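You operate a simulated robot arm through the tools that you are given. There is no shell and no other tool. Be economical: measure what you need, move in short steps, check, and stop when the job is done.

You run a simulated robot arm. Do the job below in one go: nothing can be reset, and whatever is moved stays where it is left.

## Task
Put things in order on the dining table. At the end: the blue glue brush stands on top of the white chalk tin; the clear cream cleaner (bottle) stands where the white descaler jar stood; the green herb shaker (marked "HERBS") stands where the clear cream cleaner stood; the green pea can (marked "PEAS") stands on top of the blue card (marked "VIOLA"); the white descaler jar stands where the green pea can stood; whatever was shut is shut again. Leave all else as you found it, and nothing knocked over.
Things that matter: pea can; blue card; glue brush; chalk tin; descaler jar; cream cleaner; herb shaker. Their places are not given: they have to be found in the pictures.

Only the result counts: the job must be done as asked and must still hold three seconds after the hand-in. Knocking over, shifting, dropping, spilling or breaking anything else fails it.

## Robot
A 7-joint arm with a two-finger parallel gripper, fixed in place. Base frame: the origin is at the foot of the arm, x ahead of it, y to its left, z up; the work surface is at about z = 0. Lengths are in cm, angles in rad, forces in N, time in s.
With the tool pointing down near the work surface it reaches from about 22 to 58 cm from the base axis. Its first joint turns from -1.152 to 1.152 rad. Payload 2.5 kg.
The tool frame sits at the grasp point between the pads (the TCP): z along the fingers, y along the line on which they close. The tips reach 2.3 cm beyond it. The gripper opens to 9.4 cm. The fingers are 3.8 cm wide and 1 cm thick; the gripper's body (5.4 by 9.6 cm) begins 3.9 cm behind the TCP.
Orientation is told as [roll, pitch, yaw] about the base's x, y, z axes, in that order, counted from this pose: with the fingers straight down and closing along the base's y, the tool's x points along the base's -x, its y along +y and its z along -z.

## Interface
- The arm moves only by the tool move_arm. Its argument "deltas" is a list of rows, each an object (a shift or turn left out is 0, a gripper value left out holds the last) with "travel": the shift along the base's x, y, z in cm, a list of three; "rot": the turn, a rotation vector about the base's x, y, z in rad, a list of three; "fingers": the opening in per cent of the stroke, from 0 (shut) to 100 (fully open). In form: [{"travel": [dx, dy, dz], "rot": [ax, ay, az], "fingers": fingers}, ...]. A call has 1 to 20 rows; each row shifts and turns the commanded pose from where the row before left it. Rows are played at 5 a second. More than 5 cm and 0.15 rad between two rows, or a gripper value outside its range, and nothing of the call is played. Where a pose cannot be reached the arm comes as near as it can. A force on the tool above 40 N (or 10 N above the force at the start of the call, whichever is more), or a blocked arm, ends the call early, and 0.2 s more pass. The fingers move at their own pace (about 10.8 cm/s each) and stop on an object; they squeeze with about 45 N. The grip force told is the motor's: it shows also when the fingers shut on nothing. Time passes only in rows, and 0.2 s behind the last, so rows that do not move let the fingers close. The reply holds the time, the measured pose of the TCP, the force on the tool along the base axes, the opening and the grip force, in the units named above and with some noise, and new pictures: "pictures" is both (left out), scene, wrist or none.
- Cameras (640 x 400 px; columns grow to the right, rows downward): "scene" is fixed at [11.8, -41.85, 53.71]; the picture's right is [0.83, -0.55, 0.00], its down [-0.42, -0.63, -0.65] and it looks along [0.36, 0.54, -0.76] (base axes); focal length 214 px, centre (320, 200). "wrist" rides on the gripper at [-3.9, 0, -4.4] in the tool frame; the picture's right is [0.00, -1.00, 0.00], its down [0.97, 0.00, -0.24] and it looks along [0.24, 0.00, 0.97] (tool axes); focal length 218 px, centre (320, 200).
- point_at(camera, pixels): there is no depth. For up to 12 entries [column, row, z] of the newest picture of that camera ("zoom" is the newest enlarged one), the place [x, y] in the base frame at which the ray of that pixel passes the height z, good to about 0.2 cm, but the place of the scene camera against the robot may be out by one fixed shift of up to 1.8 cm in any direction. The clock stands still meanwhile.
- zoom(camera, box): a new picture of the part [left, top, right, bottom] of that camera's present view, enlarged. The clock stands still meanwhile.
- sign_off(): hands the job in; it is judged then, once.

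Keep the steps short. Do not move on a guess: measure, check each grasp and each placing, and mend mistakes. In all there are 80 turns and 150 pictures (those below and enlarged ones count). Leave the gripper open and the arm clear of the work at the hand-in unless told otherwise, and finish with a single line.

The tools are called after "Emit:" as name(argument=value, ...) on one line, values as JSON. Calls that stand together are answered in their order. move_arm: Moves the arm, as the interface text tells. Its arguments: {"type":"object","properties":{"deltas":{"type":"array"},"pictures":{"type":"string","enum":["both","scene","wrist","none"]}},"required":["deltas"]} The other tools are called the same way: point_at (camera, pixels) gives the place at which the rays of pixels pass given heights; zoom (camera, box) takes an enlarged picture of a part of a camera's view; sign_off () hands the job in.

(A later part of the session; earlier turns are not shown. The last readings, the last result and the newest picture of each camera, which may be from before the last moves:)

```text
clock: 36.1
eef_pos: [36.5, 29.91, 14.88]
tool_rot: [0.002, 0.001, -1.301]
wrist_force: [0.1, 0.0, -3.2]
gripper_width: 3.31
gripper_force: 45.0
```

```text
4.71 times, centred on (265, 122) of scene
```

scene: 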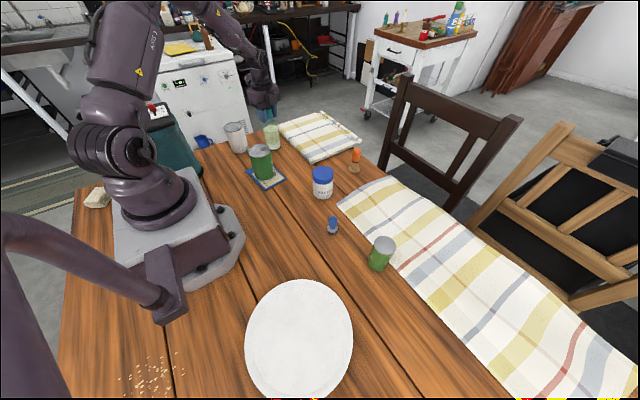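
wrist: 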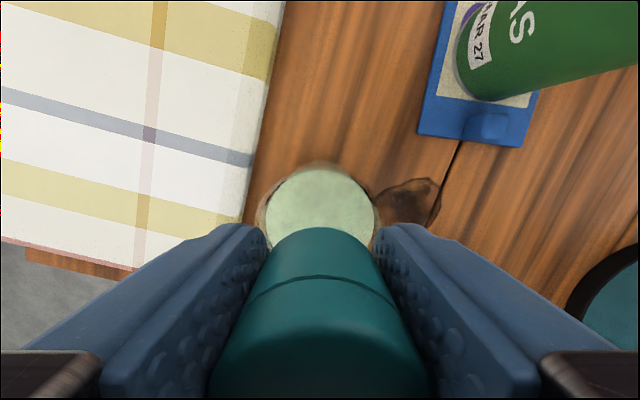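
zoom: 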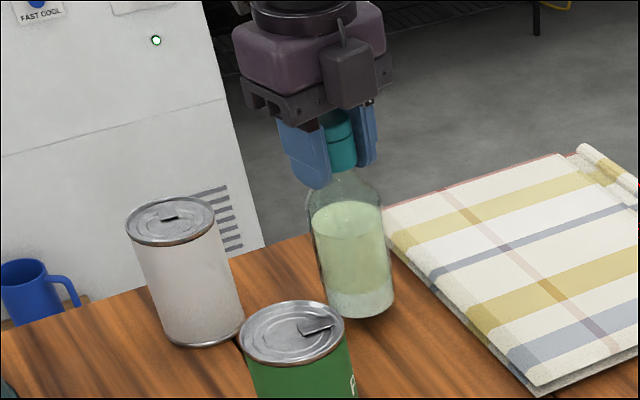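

Now the whole bottle lifts (3.2 N), cap intact. I'll raise it well and carry it across to the jar's old spot (32.5, -47.9).

Emit:
move_arm(deltas=[{"travel": [0, 0, 2]}, {"travel": [0, 0, 4]}, {"travel": [0, 0, 4]}, {"travel": [0, -2, 3]}, {"travel": [-0.3, -4.5, 0]}, {"travel": [-0.3, -4.5, 0]}, {"travel": [-0.3, -4.5, 0]}, {"travel": [-0.3, -4.5, 0]}, {"travel": [-0.3, -4.5, 0]}, {"travel": [-0.3, -4.5, 0]}, {"travel": [-0.3, -4.5, 0]}, {"travel": [-0.3, -4.5, 0]}, {"travel": [-0.3, -4.5, 0]}, {"travel": [-0.3, -4.5, 0]}, {"travel": [-0.3, -4.5, 0]}, {}], pictures="both")

```text
clock: 39.5
eef_pos: [32.88, -21.34, 27.99]
tool_rot: [0.002, 0.0, -1.298]
wrist_force: [0.2, -0.8, -4.1]
gripper_width: 3.29
gripper_force: 45.2
```

scene: 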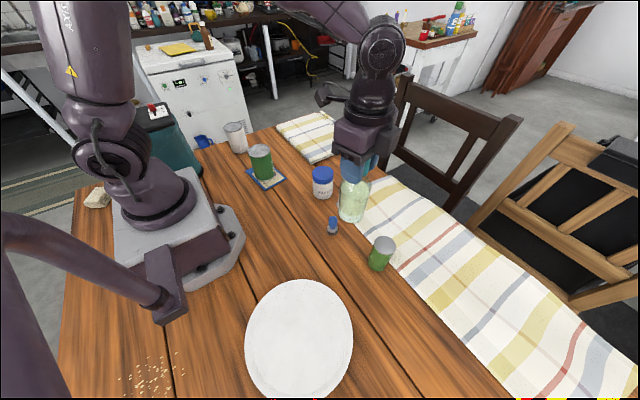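
wrist: 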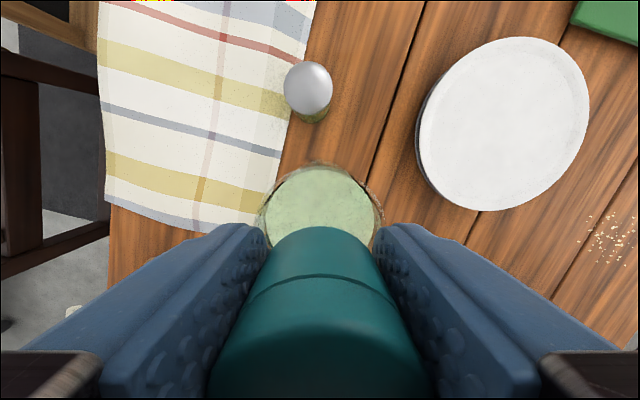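

Steady. I'll continue to above the target, then lower to z≈16 and check.

Emit:
move_arm(deltas=[{"travel": [-0.1, -4.4, 0]}, {"travel": [-0.1, -4.4, 0]}, {"travel": [-0.1, -4.4, 0]}, {"travel": [-0.1, -4.4, 0]}, {"travel": [-0.1, -4.4, -1]}, {"travel": [-0.1, -4.5, -1]}, {"travel": [0, 0, -4]}, {"travel": [0, 0, -4]}, {"travel": [0, 0, -2]}, {}], pictures="both")

Emit:
zoom(camera="scene", box=[380, 250, 510, 380])

```text
clock: 41.7
eef_pos: [32.27, -47.79, 15.95]
tool_rot: [0.001, 0.001, -1.301]
wrist_force: [0.5, 0.1, -2.7]
gripper_width: 3.33
gripper_force: 44.9
```

scene: 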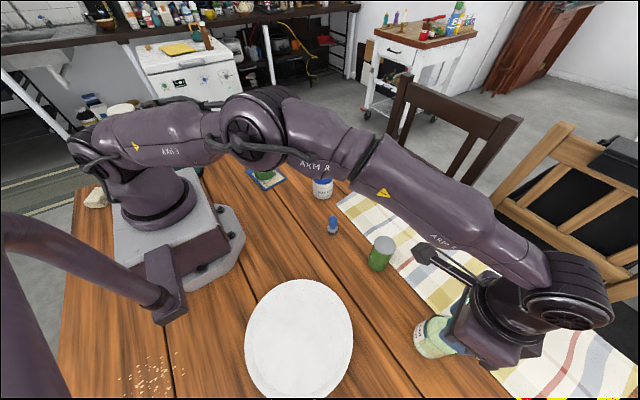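
wrist: 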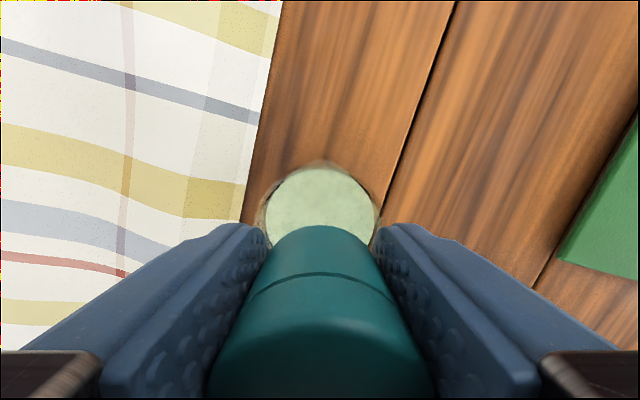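

```text
3.08 times, centred on (445, 315) of scene
```

zoom: 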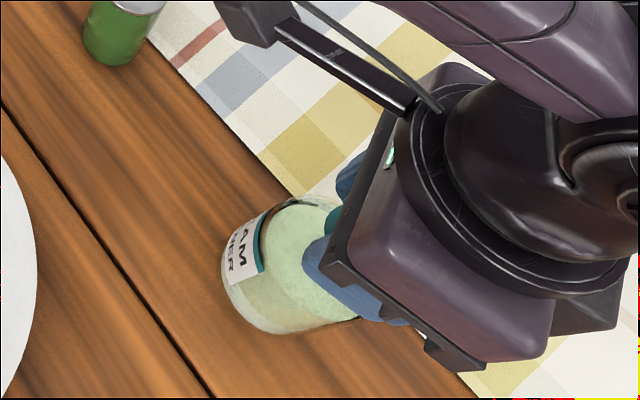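

On target. I'll lower to just above contact, then in small steps.

Emit:
move_arm(deltas=[{"travel": [0, 0, -1]}, {"travel": [0, 0, -0.4]}, {}, {"travel": [0, 0, -0.15]}, {}, {"travel": [0, 0, -0.1]}, {}], pictures="scene")

Emit:
zoom(camera="scene", box=[390, 300, 480, 375])

```text
clock: 43.3
eef_pos: [32.38, -48.1, 14.25]
tool_rot: [0.001, 0.0, -1.301]
wrist_force: [0.6, -0.1, -3.0]
gripper_width: 3.32
gripper_force: 44.5
```

scene: 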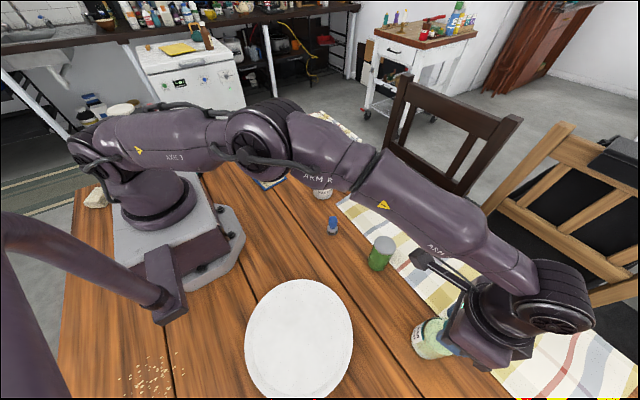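

```text
5.33 times, centred on (435, 338) of scene
```

zoom: 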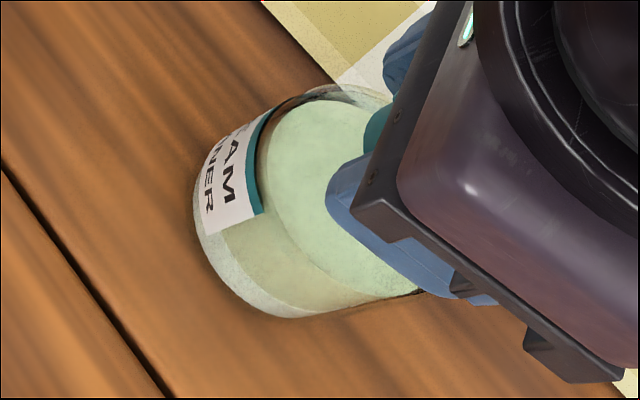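

Compared with the jar's outline the bottle is ~0.2 cm too far in x. I'll correct that and lower to contact.

Emit:
move_arm(deltas=[{"travel": [-0.2, 0, -0.1]}, {"travel": [0, 0, -0.1]}, {}, {"travel": [0, 0, -0.1]}, {}], pictures="none")

```text
clock: 44.5
eef_pos: [32.36, -48.01, 14.0]
tool_rot: [0.002, -0.001, -1.299]
wrist_force: [-0.3, -0.6, -2.3]
gripper_width: 3.28
gripper_force: 45.1
```

Emit:
move_arm(deltas=[{"travel": [0, 0, -0.1]}, {"travel": [0, 0, -0.1]}, {}], pictures="none")

```text
clock: 45.3
eef_pos: [32.22, -48.08, 14.09]
tool_rot: [0.002, -0.001, -1.3]
wrist_force: [-7.4, 7.5, 23.9]
gripper_width: 3.31
gripper_force: 44.9
```

Contact (24 N). I'll ease up 0.1, open, and rise.

Emit:
move_arm(deltas=[{"travel": [0, 0, 0.1]}, {"fingers": 60}, {"fingers": 100}, {"fingers": 100}, {"travel": [0, 0, 1]}, {"travel": [0, 0, 4]}, {"travel": [0, 0, 4]}, {"travel": [0, 0, 3]}, {}], pictures="both")

Emit:
zoom(camera="scene", box=[370, 260, 500, 380])

```text
clock: 47.3
eef_pos: [32.21, -48.12, 26.04]
tool_rot: [0.002, -0.002, -1.3]
wrist_force: [0.4, 0.0, 1.0]
gripper_width: 9.42
gripper_force: 0.1
```

scene: 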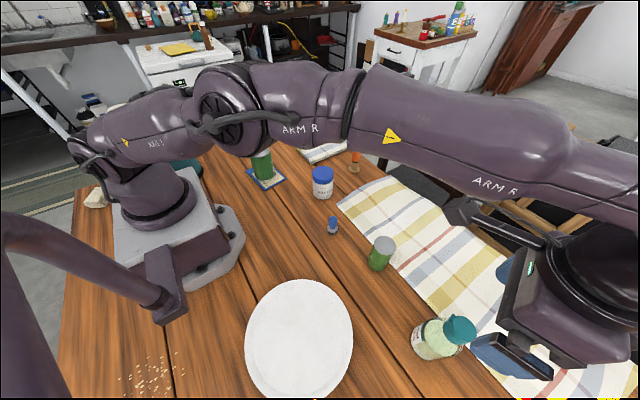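
wrist: 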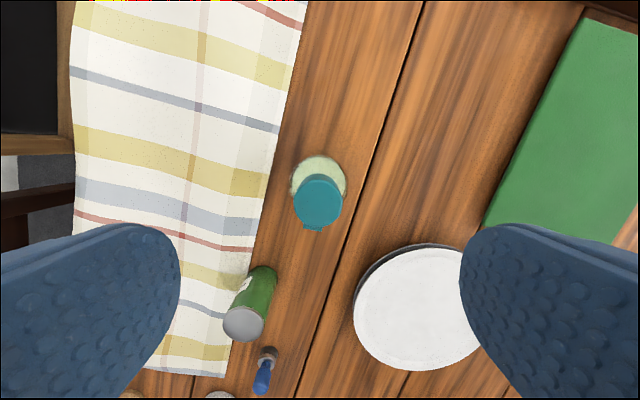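

```text
3.33 times, centred on (435, 320) of scene
```

zoom: 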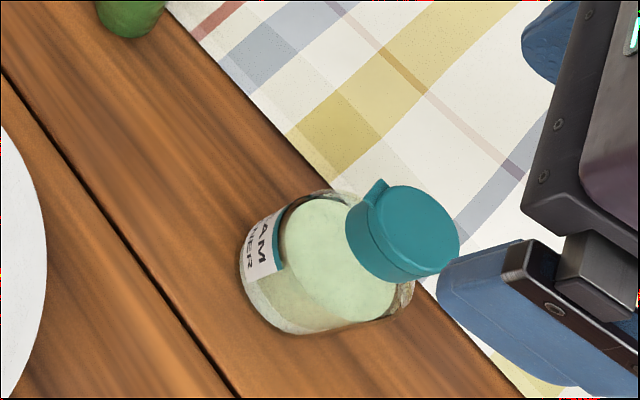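

The bottle stands shut, upright, at ≈(32.5, -47.95). Next the herb shaker: I'll turn the yaw back and hover above it, near (36, -29).

Emit:
move_arm(deltas=[{"travel": [0.3, 1.9, 0], "rot": [0, 0, 0.13]}, {"travel": [0.3, 1.9, 0], "rot": [0, 0, 0.13]}, {"travel": [0.4, 1.9, 0], "rot": [0, 0, 0.13]}, {"travel": [0.4, 1.9, 0], "rot": [0, 0, 0.13]}, {"travel": [0.4, 1.9, 0], "rot": [0, 0, 0.13]}, {"travel": [0.4, 1.9, 0], "rot": [0, 0, 0.13]}, {"travel": [0.4, 1.9, 0], "rot": [0, 0, 0.13]}, {"travel": [0.4, 1.9, 0], "rot": [0, 0, 0.13]}, {"travel": [0.4, 1.9, 0], "rot": [0, 0, 0.13]}, {"travel": [0.3, 1.9, 0], "rot": [0, 0, 0.13]}, {}, {}], pictures="wrist")

```text
clock: 49.9
eef_pos: [35.96, -29.08, 26.09]
tool_rot: [0.003, 0.001, 0.003]
wrist_force: [0.4, -0.3, 0.4]
gripper_width: 9.41
gripper_force: 0.1
```

wrist: 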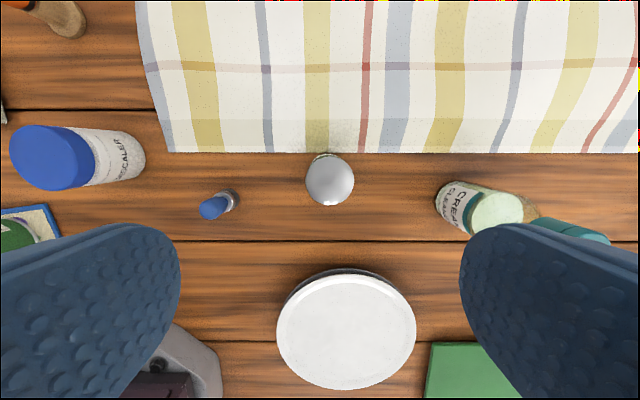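

Shaker top (330,180): centre ≈ (36.6, -30.0), ~4.8 cm wide. I'll descend part-way and recheck.

Emit:
move_arm(deltas=[{"travel": [0.6, -0.95, -4]}, {"travel": [0, 0, -4]}, {"travel": [0, 0, -2]}, {}], pictures="wrist")

```text
clock: 50.9
eef_pos: [36.54, -30.06, 15.9]
tool_rot: [0.0, -0.001, -0.001]
wrist_force: [0.0, 0.4, -0.5]
gripper_width: 9.39
gripper_force: 0.0
```

wrist: 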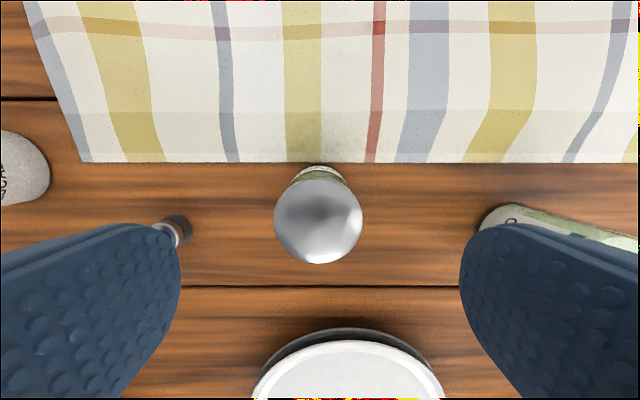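

Shaker ~9.8 cm high at (36.6, -29.95). I'll descend to z=6.7 and grip.

Emit:
move_arm(deltas=[{"travel": [0, 0.05, -4]}, {"travel": [0, 0, -4]}, {"travel": [0, 0, -1.3]}, {}], pictures="wrist")

```text
clock: 51.9
eef_pos: [36.42, -30.09, 6.79]
tool_rot: [0.0, 0.0, -0.001]
wrist_force: [0.3, -0.1, -0.4]
gripper_width: 9.42
gripper_force: 0.1
```

wrist: 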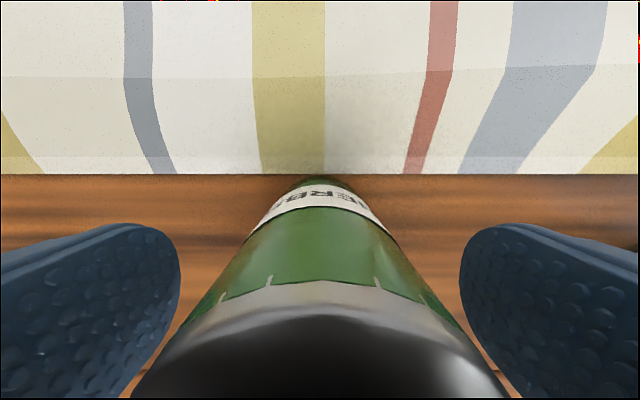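

"HERBS" label visible, centred. Grip and lift slightly.

Emit:
move_arm(deltas=[{"fingers": 0}, {"fingers": 0}, {"fingers": 0}, {"fingers": 0}, {"travel": [0, 0, 0.5]}, {"travel": [0, 0, 1]}, {}], pictures="both")

Emit:
zoom(camera="scene", box=[330, 200, 440, 290])

```text
clock: 53.5
eef_pos: [36.65, -29.88, 8.21]
tool_rot: [0.002, 0.001, 0.002]
wrist_force: [0.1, -0.1, -1.6]
gripper_width: 4.71
gripper_force: 45.2
```

scene: 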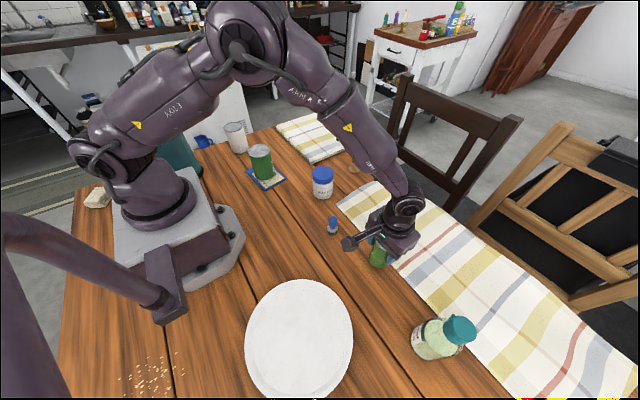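
wrist: 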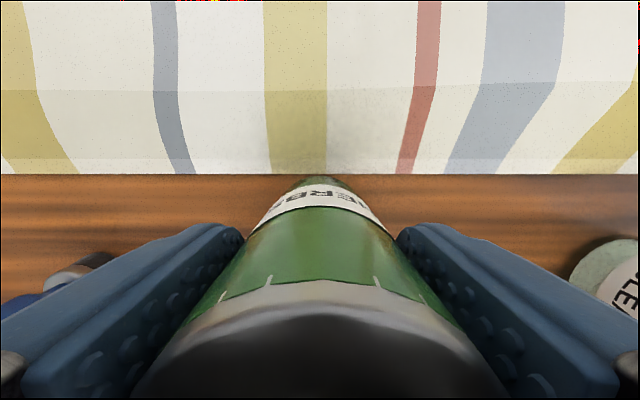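

```text
4.44 times, centred on (385, 245) of scene
```

zoom: 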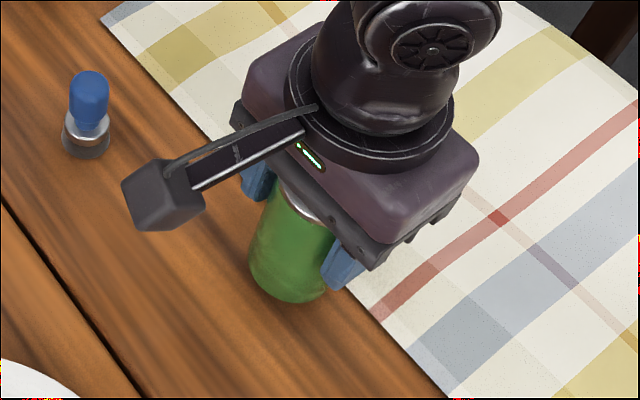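

Lifted cleanly (4.71 cm). I'll raise it and carry it to the cleaner's old spot (36.4, 30.1).

Emit:
move_arm(deltas=[{"travel": [0, 0, 4]}, {"travel": [0, 0, 4]}, {"travel": [0, 0, 4.8]}, {"travel": [0, 4.62, 0]}, {"travel": [0, 4.62, 0]}, {"travel": [0, 4.62, 0]}, {"travel": [0, 4.62, 0]}, {"travel": [0, 4.62, 0]}, {"travel": [0, 4.62, 0]}, {"travel": [0, 4.62, 0]}, {"travel": [0, 4.62, 0]}, {"travel": [0, 4.62, 0]}, {"travel": [0, 4.62, 0]}, {"travel": [0, 4.62, 0]}, {"travel": [-0.1, 4.62, 0]}, {"travel": [-0.2, 4.61, 0]}, {}, {}], pictures="both")

```text
clock: 57.3
eef_pos: [36.21, 30.04, 20.8]
tool_rot: [0.0, 0.0, 0.0]
wrist_force: [-0.8, 0.4, -0.2]
gripper_width: 4.69
gripper_force: 45.1
```

scene: 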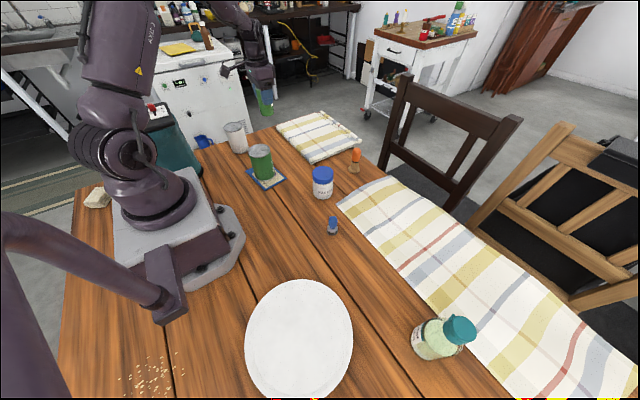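
wrist: 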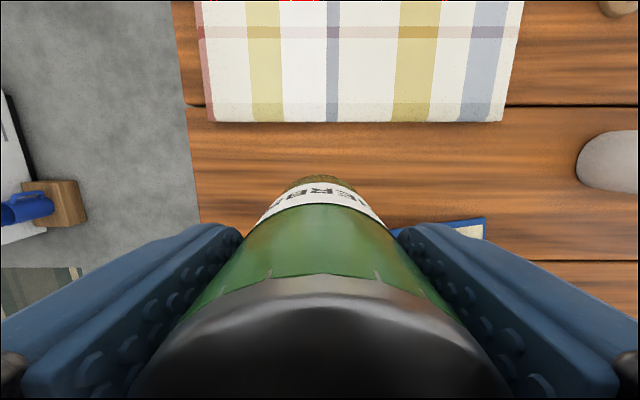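

The folded cloth looks a touch different from before; I'll compare closely before lowering.

Emit:
zoom(camera="scene", box=[200, 90, 380, 202])

Emit:
zoom(camera="wrist", box=[170, 0, 530, 225])

```text
3.56 times, centred on (290, 146) of scene
```

zoom: 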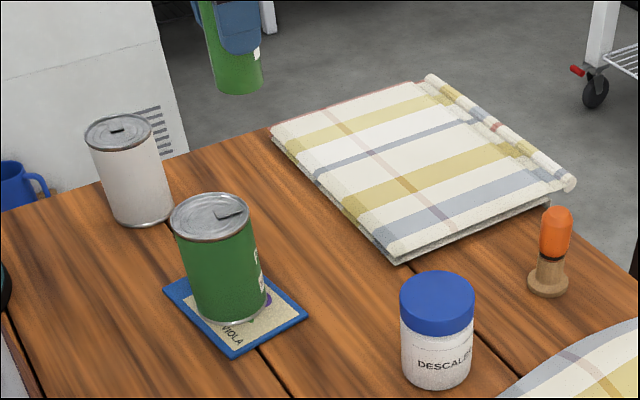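

```text
1.78 times, centred on (350, 112) of wrist
```

zoom: 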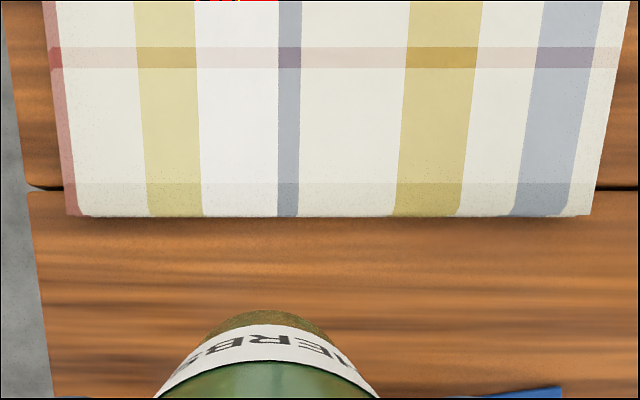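

The cloth is unmoved (the bottle simply hid its corner). I'll lower the shaker.

Emit:
move_arm(deltas=[{"travel": [0, 0, -4.5]}, {"travel": [0, 0, -4.5]}, {"travel": [0, 0, -4]}, {"travel": [0, 0, -0.9]}, {}, {"travel": [0, 0, -0.2]}, {}, {"travel": [0, 0, -0.1]}, {}], pictures="scene")

Emit:
zoom(camera="scene", box=[215, 80, 315, 165])

```text
clock: 59.3
eef_pos: [36.18, 30.06, 6.76]
tool_rot: [0.002, 0.0, 0.0]
wrist_force: [0.4, 0.3, -1.2]
gripper_width: 4.7
gripper_force: 44.6
```

scene: 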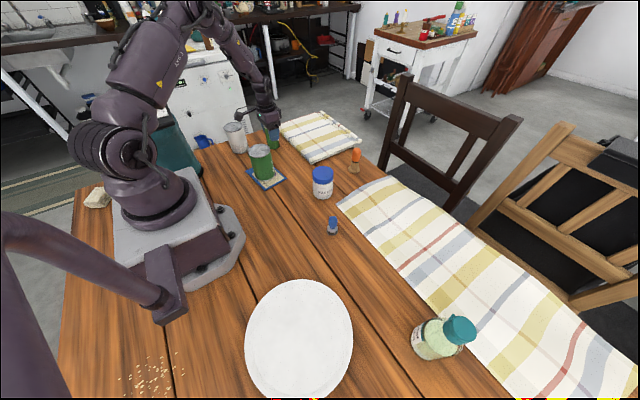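

```text
4.71 times, centred on (265, 122) of scene
```

zoom: 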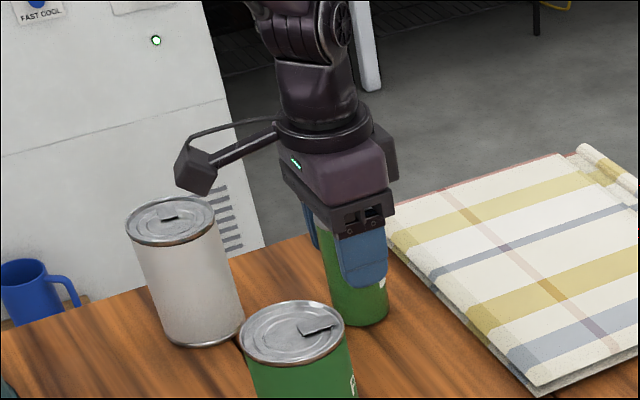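

Matches the bottle's old footprint; the tin is untouched. Final lowering to contact.

Emit:
move_arm(deltas=[{"travel": [0.1, 0, -0.1]}, {"travel": [0, 0, -0.1]}, {}], pictures="none")

```text
clock: 60.1
eef_pos: [36.39, 30.16, 6.68]
tool_rot: [0.002, -0.002, 0.0]
wrist_force: [-10.1, -7.5, 31.4]
gripper_width: 4.71
gripper_force: 44.6
```

Contact. I'll ease up, open and rise.

Emit:
move_arm(deltas=[{"travel": [0, 0, 0.1]}, {"fingers": 70}, {"fingers": 100}, {"fingers": 100}, {"travel": [0, 0, 1]}, {"travel": [0, 0, 4]}, {"travel": [0, 0, 4.5]}, {"travel": [0, 0, 4.5]}, {"travel": [-2, 2, 3]}, {"travel": [-3, 2, 2]}, {"travel": [-3, 1, 0]}, {"travel": [-2, 0, 0]}, {}], pictures="both")

Emit:
zoom(camera="scene", box=[215, 80, 315, 165])

```text
clock: 62.9
eef_pos: [26.14, 35.17, 25.83]
tool_rot: [0.002, 0.002, 0.001]
wrist_force: [0.0, -0.4, -0.4]
gripper_width: 9.39
gripper_force: 0.0
```

scene: 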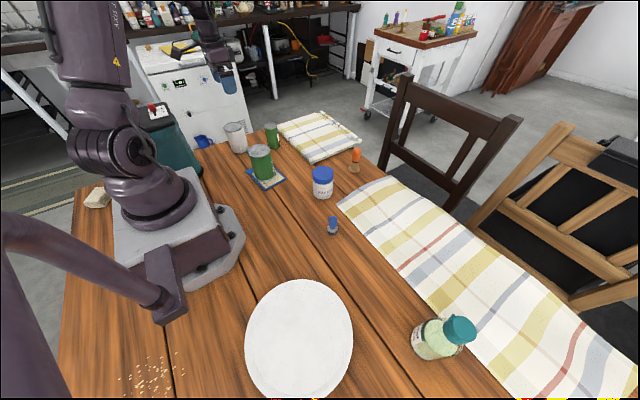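
wrist: 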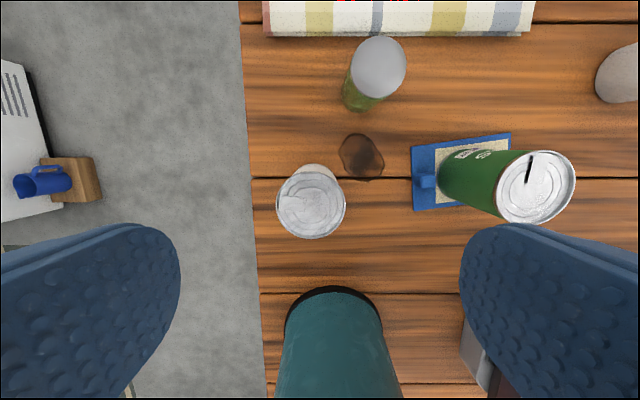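

```text
4.71 times, centred on (265, 122) of scene
```

zoom: 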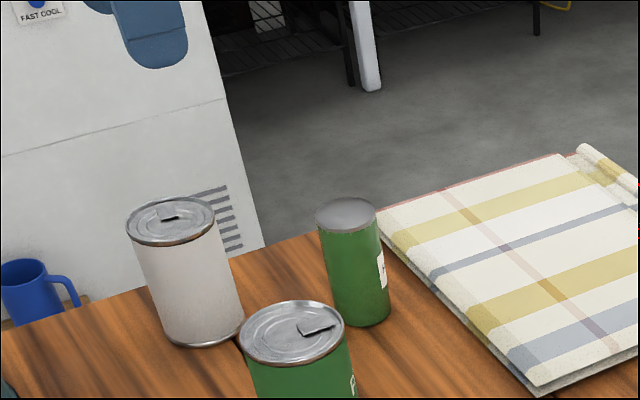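

The shaker stands at the cleaner's old spot. Now I'll study the chalk tin's top, where the brush must stand.

Emit:
zoom(camera="wrist", box=[260, 150, 370, 250])

Emit:
zoom(camera="scene", box=[218, 115, 258, 160])

Emit:
zoom(camera="scene", box=[310, 200, 360, 245])

```text
4.00 times, centred on (315, 200) of wrist
```

zoom: 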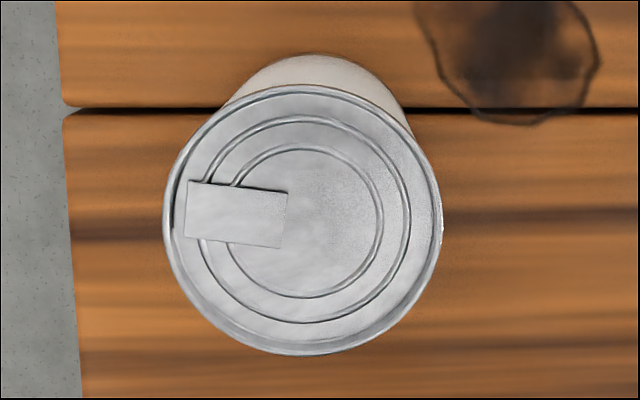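

```text
8.89 times, centred on (238, 138) of scene
```

zoom: 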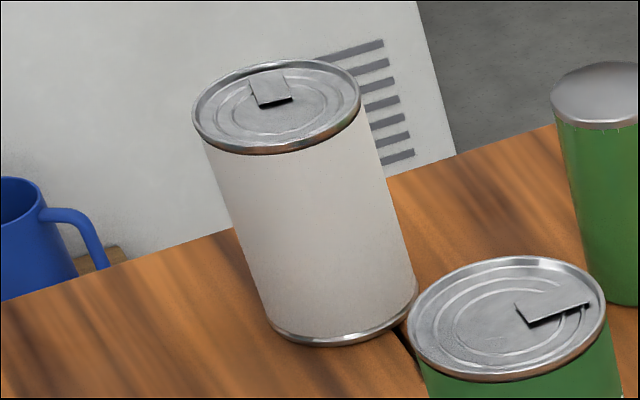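

```text
8.89 times, centred on (335, 222) of scene
```

zoom: 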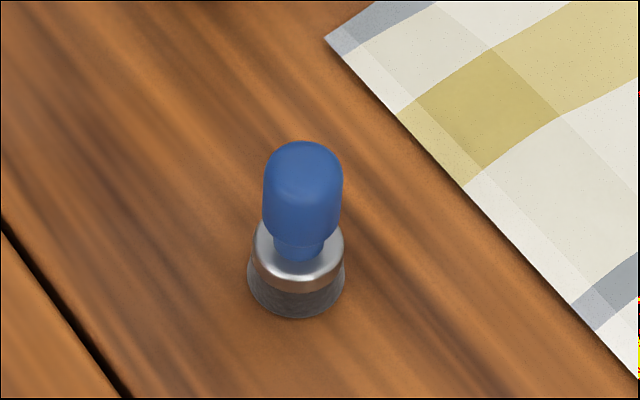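

The tin's tab lies on its +y side; the free flat area is on the -y side, so the brush target is about (24.6, 34.95). Tin centre ≈ (25.0, 35.9). Now I'll go hover over the brush near (33.2, -15.2).

Emit:
move_arm(deltas=[{"travel": [0.6, -4.6, 0]}, {"travel": [0.6, -4.6, 0]}, {"travel": [0.6, -4.6, 0]}, {"travel": [0.6, -4.6, 0]}, {"travel": [0.6, -4.6, 0]}, {"travel": [0.6, -4.6, 0]}, {"travel": [0.6, -4.6, 0]}, {"travel": [0.6, -4.6, 0]}, {"travel": [0.6, -4.6, 0]}, {"travel": [0.6, -4.6, 0]}, {"travel": [0.8, -4.3, -2]}, {"travel": [0, 0, -4]}, {}], pictures="wrist")

Emit:
zoom(camera="wrist", box=[260, 140, 380, 260])

```text
clock: 65.7
eef_pos: [33.23, -15.32, 19.51]
tool_rot: [0.002, -0.001, -0.001]
wrist_force: [0.9, 0.0, -0.5]
gripper_width: 9.42
gripper_force: 0.0
```

wrist: 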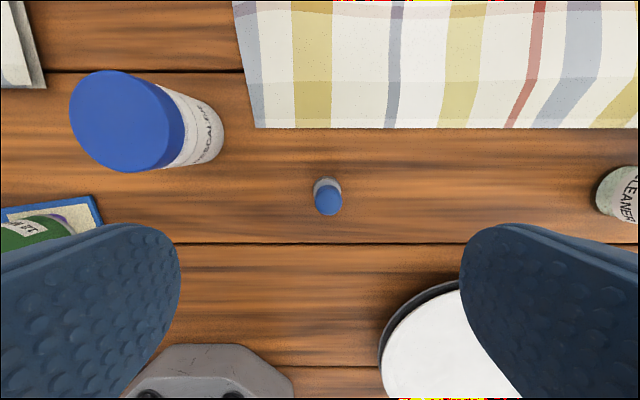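

```text
3.33 times, centred on (320, 200) of wrist
```

zoom: 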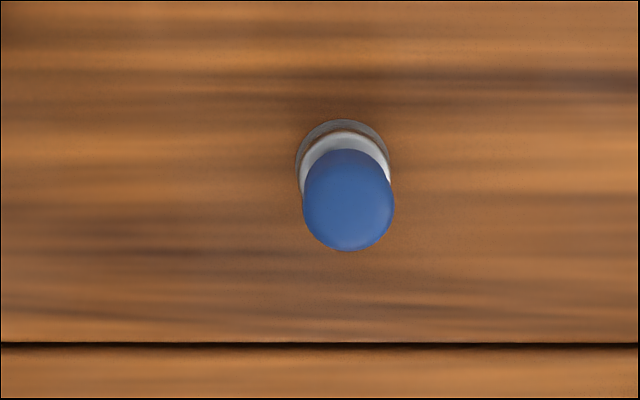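

Brush: base ~3.2 cm, handle ~2.3 cm, centre (32.35, -15.93), ~5.5 cm tall. I'll descend to z≈5 to check before gripping the handle.

Emit:
move_arm(deltas=[{"travel": [-0.85, -0.73, -4]}, {"travel": [0, 0, -4.5]}, {"travel": [0, 0, -4.5]}, {"travel": [0, 0, -1.6]}, {}], pictures="both")

Emit:
zoom(camera="scene", box=[290, 180, 380, 250])

```text
clock: 66.9
eef_pos: [32.28, -16.06, 4.63]
tool_rot: [0.002, -0.003, 0.0]
wrist_force: [-0.5, 0.9, -0.4]
gripper_width: 9.39
gripper_force: 0.0
```

scene: 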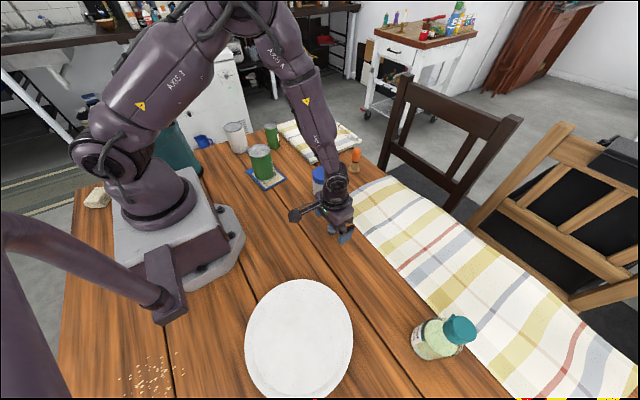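
wrist: 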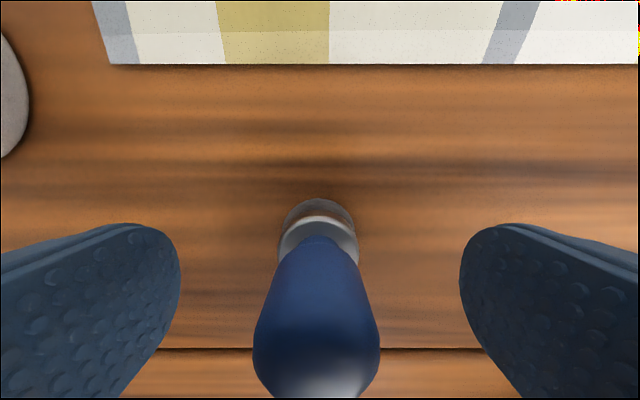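

```text
5.71 times, centred on (335, 215) of scene
```

zoom: 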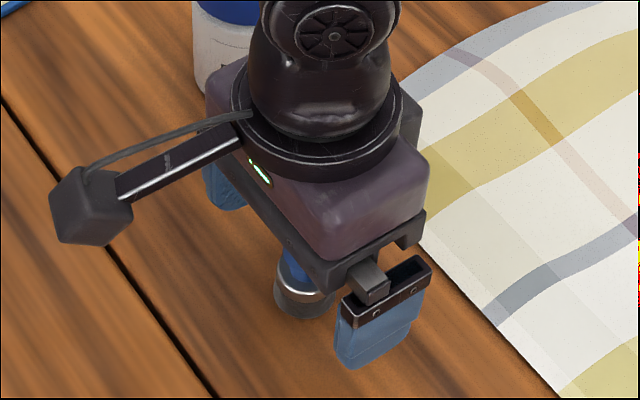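

Centred. I'll shift 0.2 in x and close on the handle.

Emit:
move_arm(deltas=[{"travel": [0.2, 0, 0]}, {"fingers": 0}, {"fingers": 0}, {"fingers": 0}, {"fingers": 0}, {}], pictures="wrist")

Emit:
move_arm(deltas=[{"travel": [0, 0, 0.5]}, {"travel": [0, 0, 1]}, {"travel": [0, 0, 2]}, {}], pictures="both")

Emit:
zoom(camera="scene", box=[290, 170, 380, 240])

```text
clock: 68.3
eef_pos: [32.62, -15.92, 4.67]
tool_rot: [0.002, 0.001, 0.001]
wrist_force: [0.9, -0.5, 0.6]
gripper_width: 2.25
gripper_force: 45.2
```

wrist: 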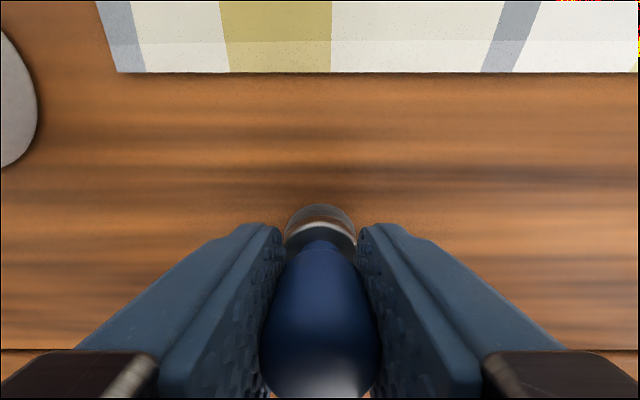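

```text
clock: 69.3
eef_pos: [32.62, -16.01, 8.33]
tool_rot: [0.001, 0.001, 0.0]
wrist_force: [-0.5, 0.2, -0.8]
gripper_width: 2.24
gripper_force: 45.3
```

scene: 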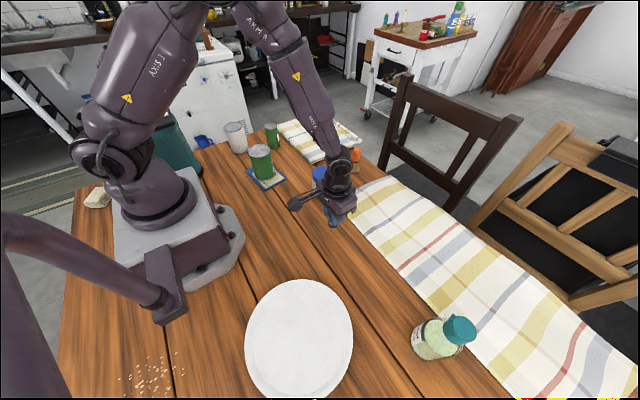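
wrist: 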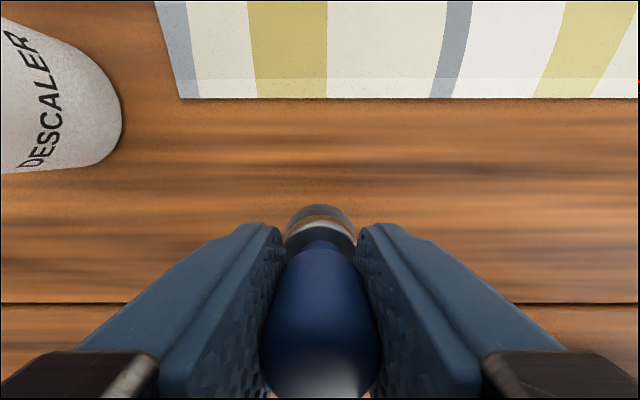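

```text
5.71 times, centred on (335, 205) of scene
```

zoom: 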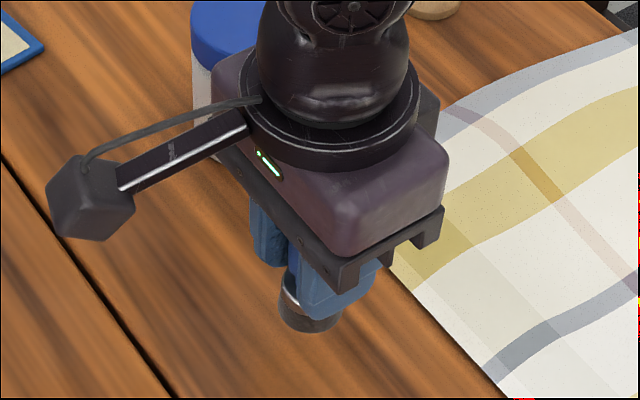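

Brush lifted (2.24 cm grip), hanging straight. I'll raise it and carry it to above the tin.

Emit:
move_arm(deltas=[{"travel": [0, 0, 4.5]}, {"travel": [0, 0, 4.5]}, {"travel": [0, 2, 4]}, {"travel": [-0.7, 4.4, 0]}, {"travel": [-0.7, 4.4, 0]}, {"travel": [-0.7, 4.4, 0]}, {"travel": [-0.7, 4.4, 0]}, {"travel": [-0.7, 4.4, 0]}, {"travel": [-0.7, 4.4, 0]}, {"travel": [-0.7, 4.4, 0]}, {"travel": [-0.7, 4.4, 0]}, {"travel": [-0.7, 4.4, 0]}, {"travel": [-0.7, 4.5, 0]}, {"travel": [-0.75, 4.53, 0]}, {}, {}], pictures="both")

Emit:
zoom(camera="scene", box=[190, 60, 300, 165])

```text
clock: 72.7
eef_pos: [24.48, 35.08, 21.6]
tool_rot: [-0.001, -0.001, 0.001]
wrist_force: [-0.2, 1.8, -0.3]
gripper_width: 2.24
gripper_force: 44.7
```

scene: 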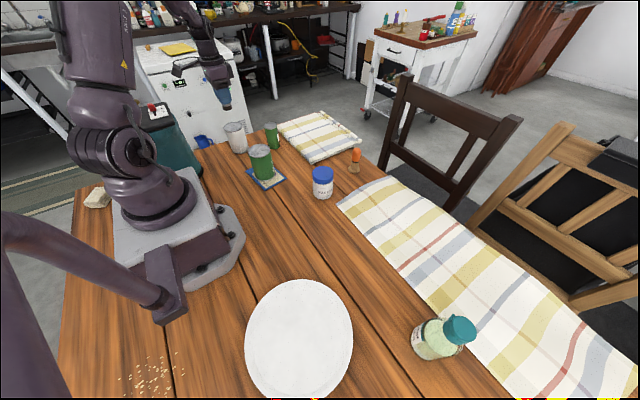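
wrist: 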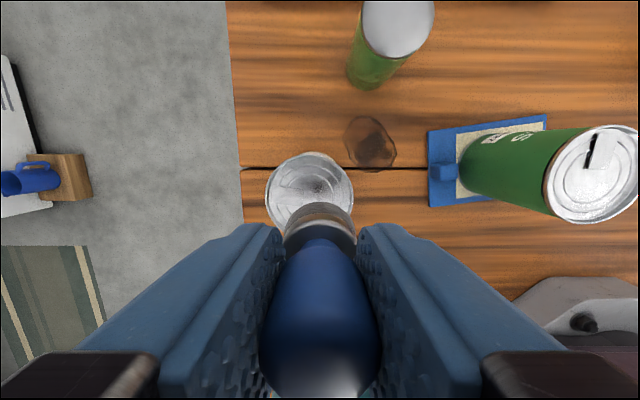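

```text
3.81 times, centred on (245, 112) of scene
```

zoom: 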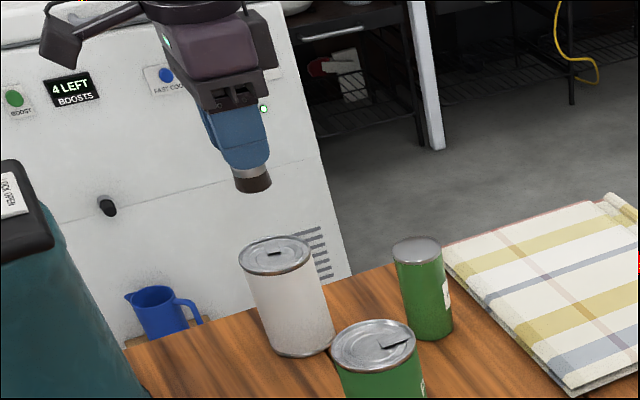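

From this view the tin's centre is +0.35 x, +0.75 y from the brush. I'll shift -0.45 in y, come down some, and recheck.

Emit:
move_arm(deltas=[{"travel": [0.1, -0.45, -2]}, {"travel": [0, 0, -2]}, {}, {}], pictures="both")

Emit:
zoom(camera="wrist", box=[220, 100, 420, 260])

Emit:
zoom(camera="scene", box=[200, 90, 280, 160])

```text
clock: 73.7
eef_pos: [24.85, 34.36, 17.48]
tool_rot: [0.001, 0.0, 0.0]
wrist_force: [-0.1, -0.8, -0.7]
gripper_width: 2.21
gripper_force: 44.6
```

scene: 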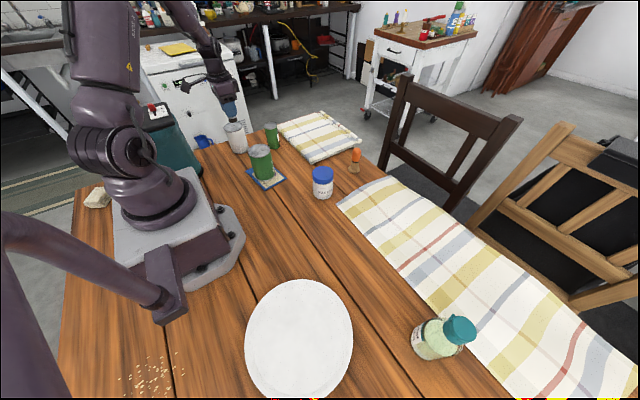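
wrist: 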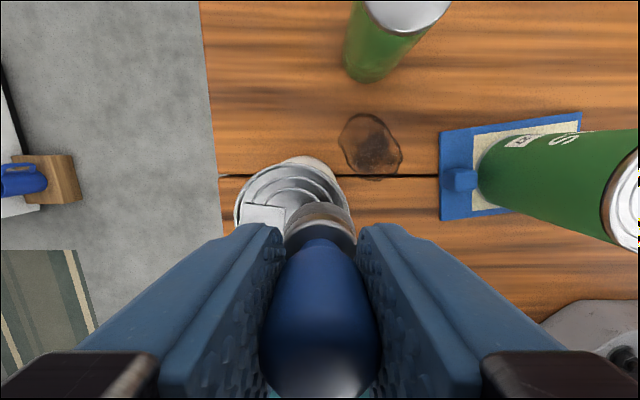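

```text
2.50 times, centred on (320, 180) of wrist
```

zoom: 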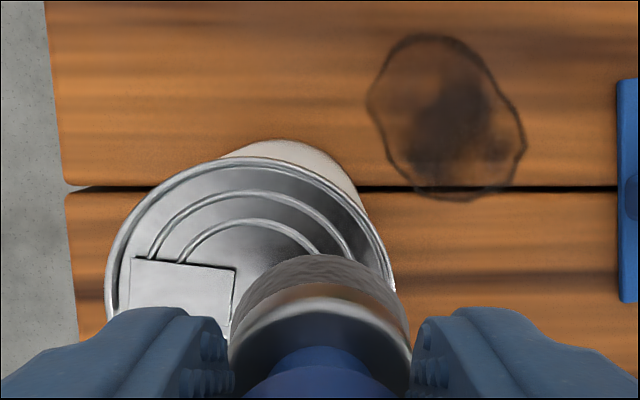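

```text
5.71 times, centred on (240, 125) of scene
```

zoom: 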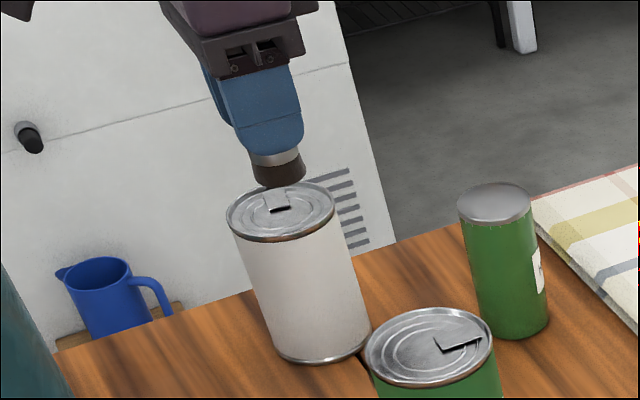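

The brush is ~1.45 cm to -y of the tin's centre; I want ~1.25, so I'll shift (-0.15, +0.2) and lower toward contact.

Emit:
move_arm(deltas=[{"travel": [-0.15, 0.2, -0.8]}, {"travel": [0, 0, -0.7]}, {}, {"travel": [0, 0, -0.2]}, {}], pictures="both")

Emit:
zoom(camera="scene", box=[210, 100, 270, 160])

Emit:
zoom(camera="wrist", box=[220, 100, 420, 260])

```text
clock: 74.9
eef_pos: [24.68, 34.33, 15.8]
tool_rot: [0.002, 0.001, -0.001]
wrist_force: [0.3, -0.7, -0.6]
gripper_width: 2.25
gripper_force: 45.3
```

scene: 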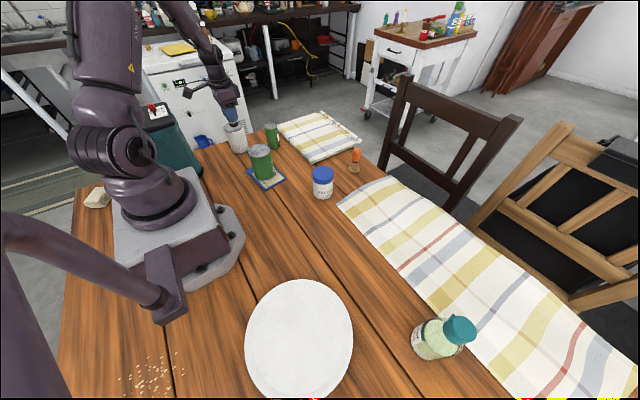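
wrist: 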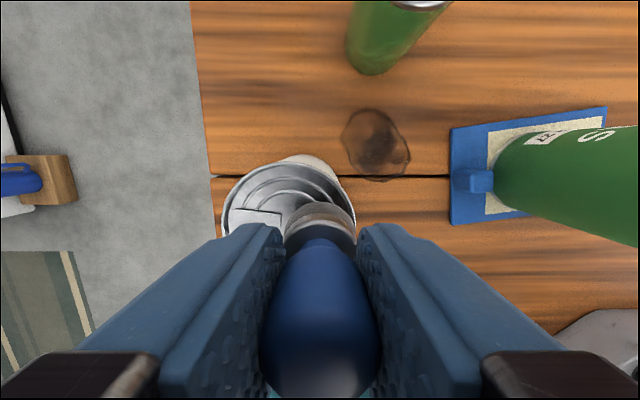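

```text
6.67 times, centred on (240, 130) of scene
```

zoom: 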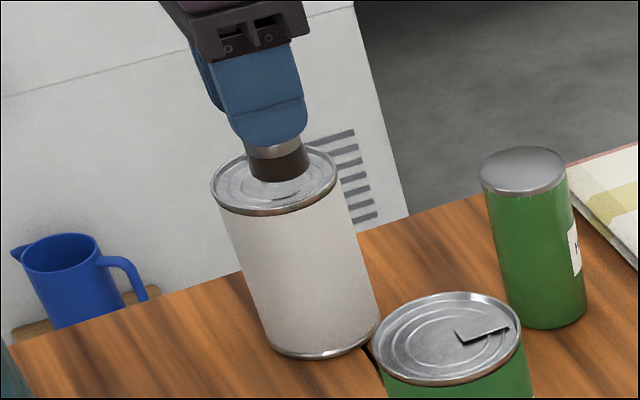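

```text
2.50 times, centred on (320, 180) of wrist
```

zoom: 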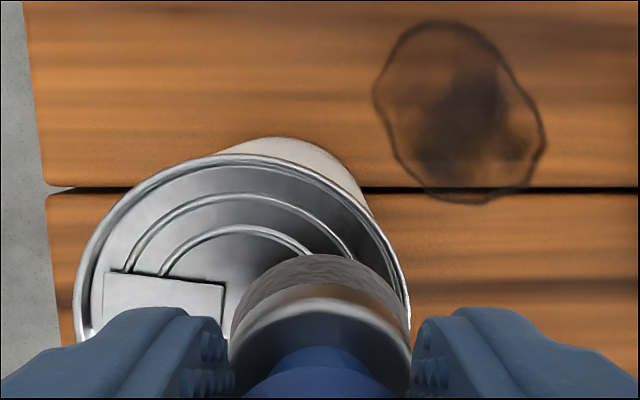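

The brush edge is close to the rim; I'll shift another +0.2 in y and lower to contact in small steps.

Emit:
move_arm(deltas=[{"travel": [0, 0.2, 0]}, {"travel": [0, 0, -0.2]}, {}, {"travel": [0, 0, -0.1]}, {}, {"travel": [0, 0, -0.1]}, {}], pictures="none")

```text
clock: 76.5
eef_pos: [24.67, 34.76, 15.34]
tool_rot: [0.001, 0.001, 0.0]
wrist_force: [0.3, 0.5, -0.9]
gripper_width: 2.23
gripper_force: 44.7
```

Emit:
move_arm(deltas=[{"travel": [0, 0, -0.1]}, {}, {"travel": [0, 0, -0.1]}, {}, {"travel": [0, 0, -0.1]}, {}], pictures="scene")

Emit:
zoom(camera="scene", box=[210, 100, 270, 160])

```text
clock: 77.9
eef_pos: [24.65, 34.65, 15.19]
tool_rot: [0.003, 0.001, 0.0]
wrist_force: [0.3, 0.3, -0.1]
gripper_width: 2.2
gripper_force: 45.5
```

scene: 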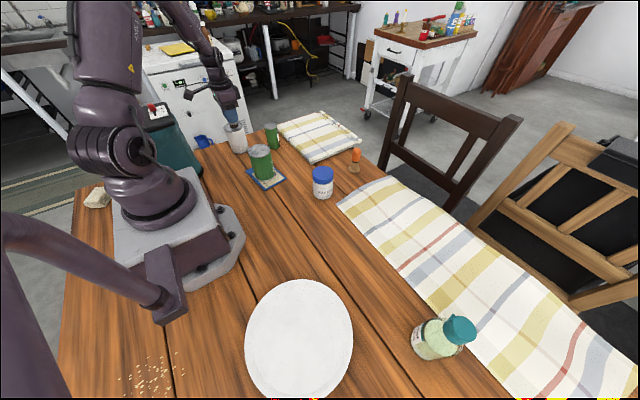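

```text
6.67 times, centred on (240, 130) of scene
```

zoom: 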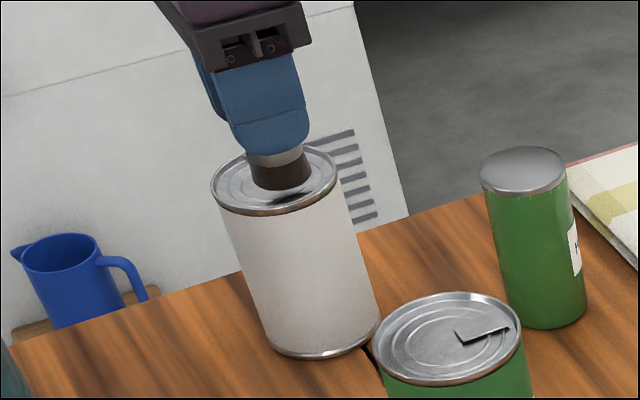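

Still a little above (shadow below). Continue in small steps.

Emit:
move_arm(deltas=[{"travel": [0, 0, -0.1]}, {}, {"travel": [0, 0, -0.1]}, {}], pictures="none")

Emit:
move_arm(deltas=[{"travel": [0, 0, -0.1]}, {}], pictures="none")

```text
clock: 78.9
eef_pos: [24.7, 34.66, 14.93]
tool_rot: [-0.002, 0.0, 0.0]
wrist_force: [0.1, 0.7, -0.1]
gripper_width: 2.24
gripper_force: 44.5
```

```text
clock: 79.5
eef_pos: [24.67, 34.74, 14.73]
tool_rot: [0.001, 0.001, 0.0]
wrist_force: [-0.3, -0.1, -0.7]
gripper_width: 2.23
gripper_force: 44.3
```

Emit:
move_arm(deltas=[{"travel": [0, 0, -0.1]}, {}], pictures="scene")

Emit:
zoom(camera="scene", box=[220, 110, 260, 145])

Emit:
zoom(camera="wrist", box=[220, 100, 420, 260])

```text
clock: 80.1
eef_pos: [24.84, 34.63, 14.72]
tool_rot: [0.001, 0.001, 0.0]
wrist_force: [-0.3, 0.2, 0.3]
gripper_width: 2.21
gripper_force: 45.2
```

scene: 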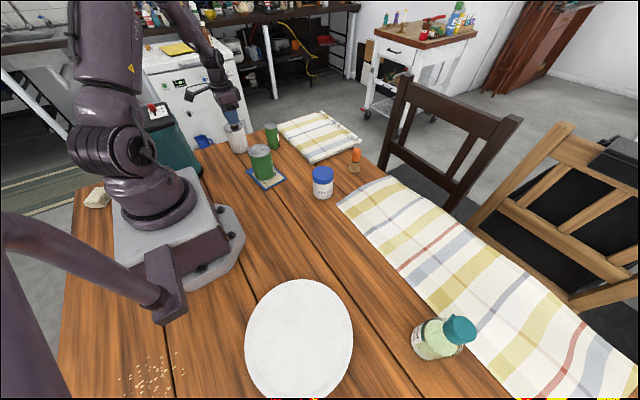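

```text
11.43 times, centred on (240, 128) of scene
```

zoom: 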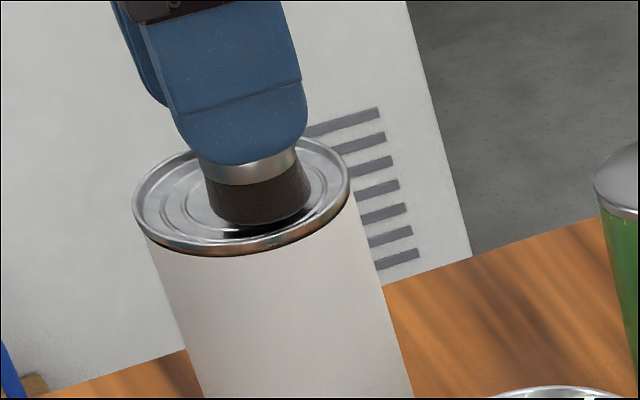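

```text
2.50 times, centred on (320, 180) of wrist
```

zoom: 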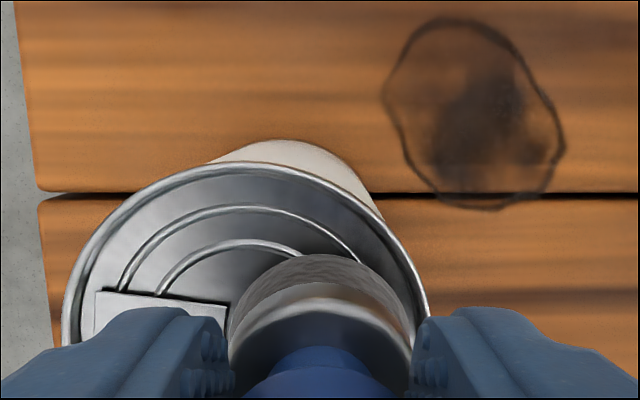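

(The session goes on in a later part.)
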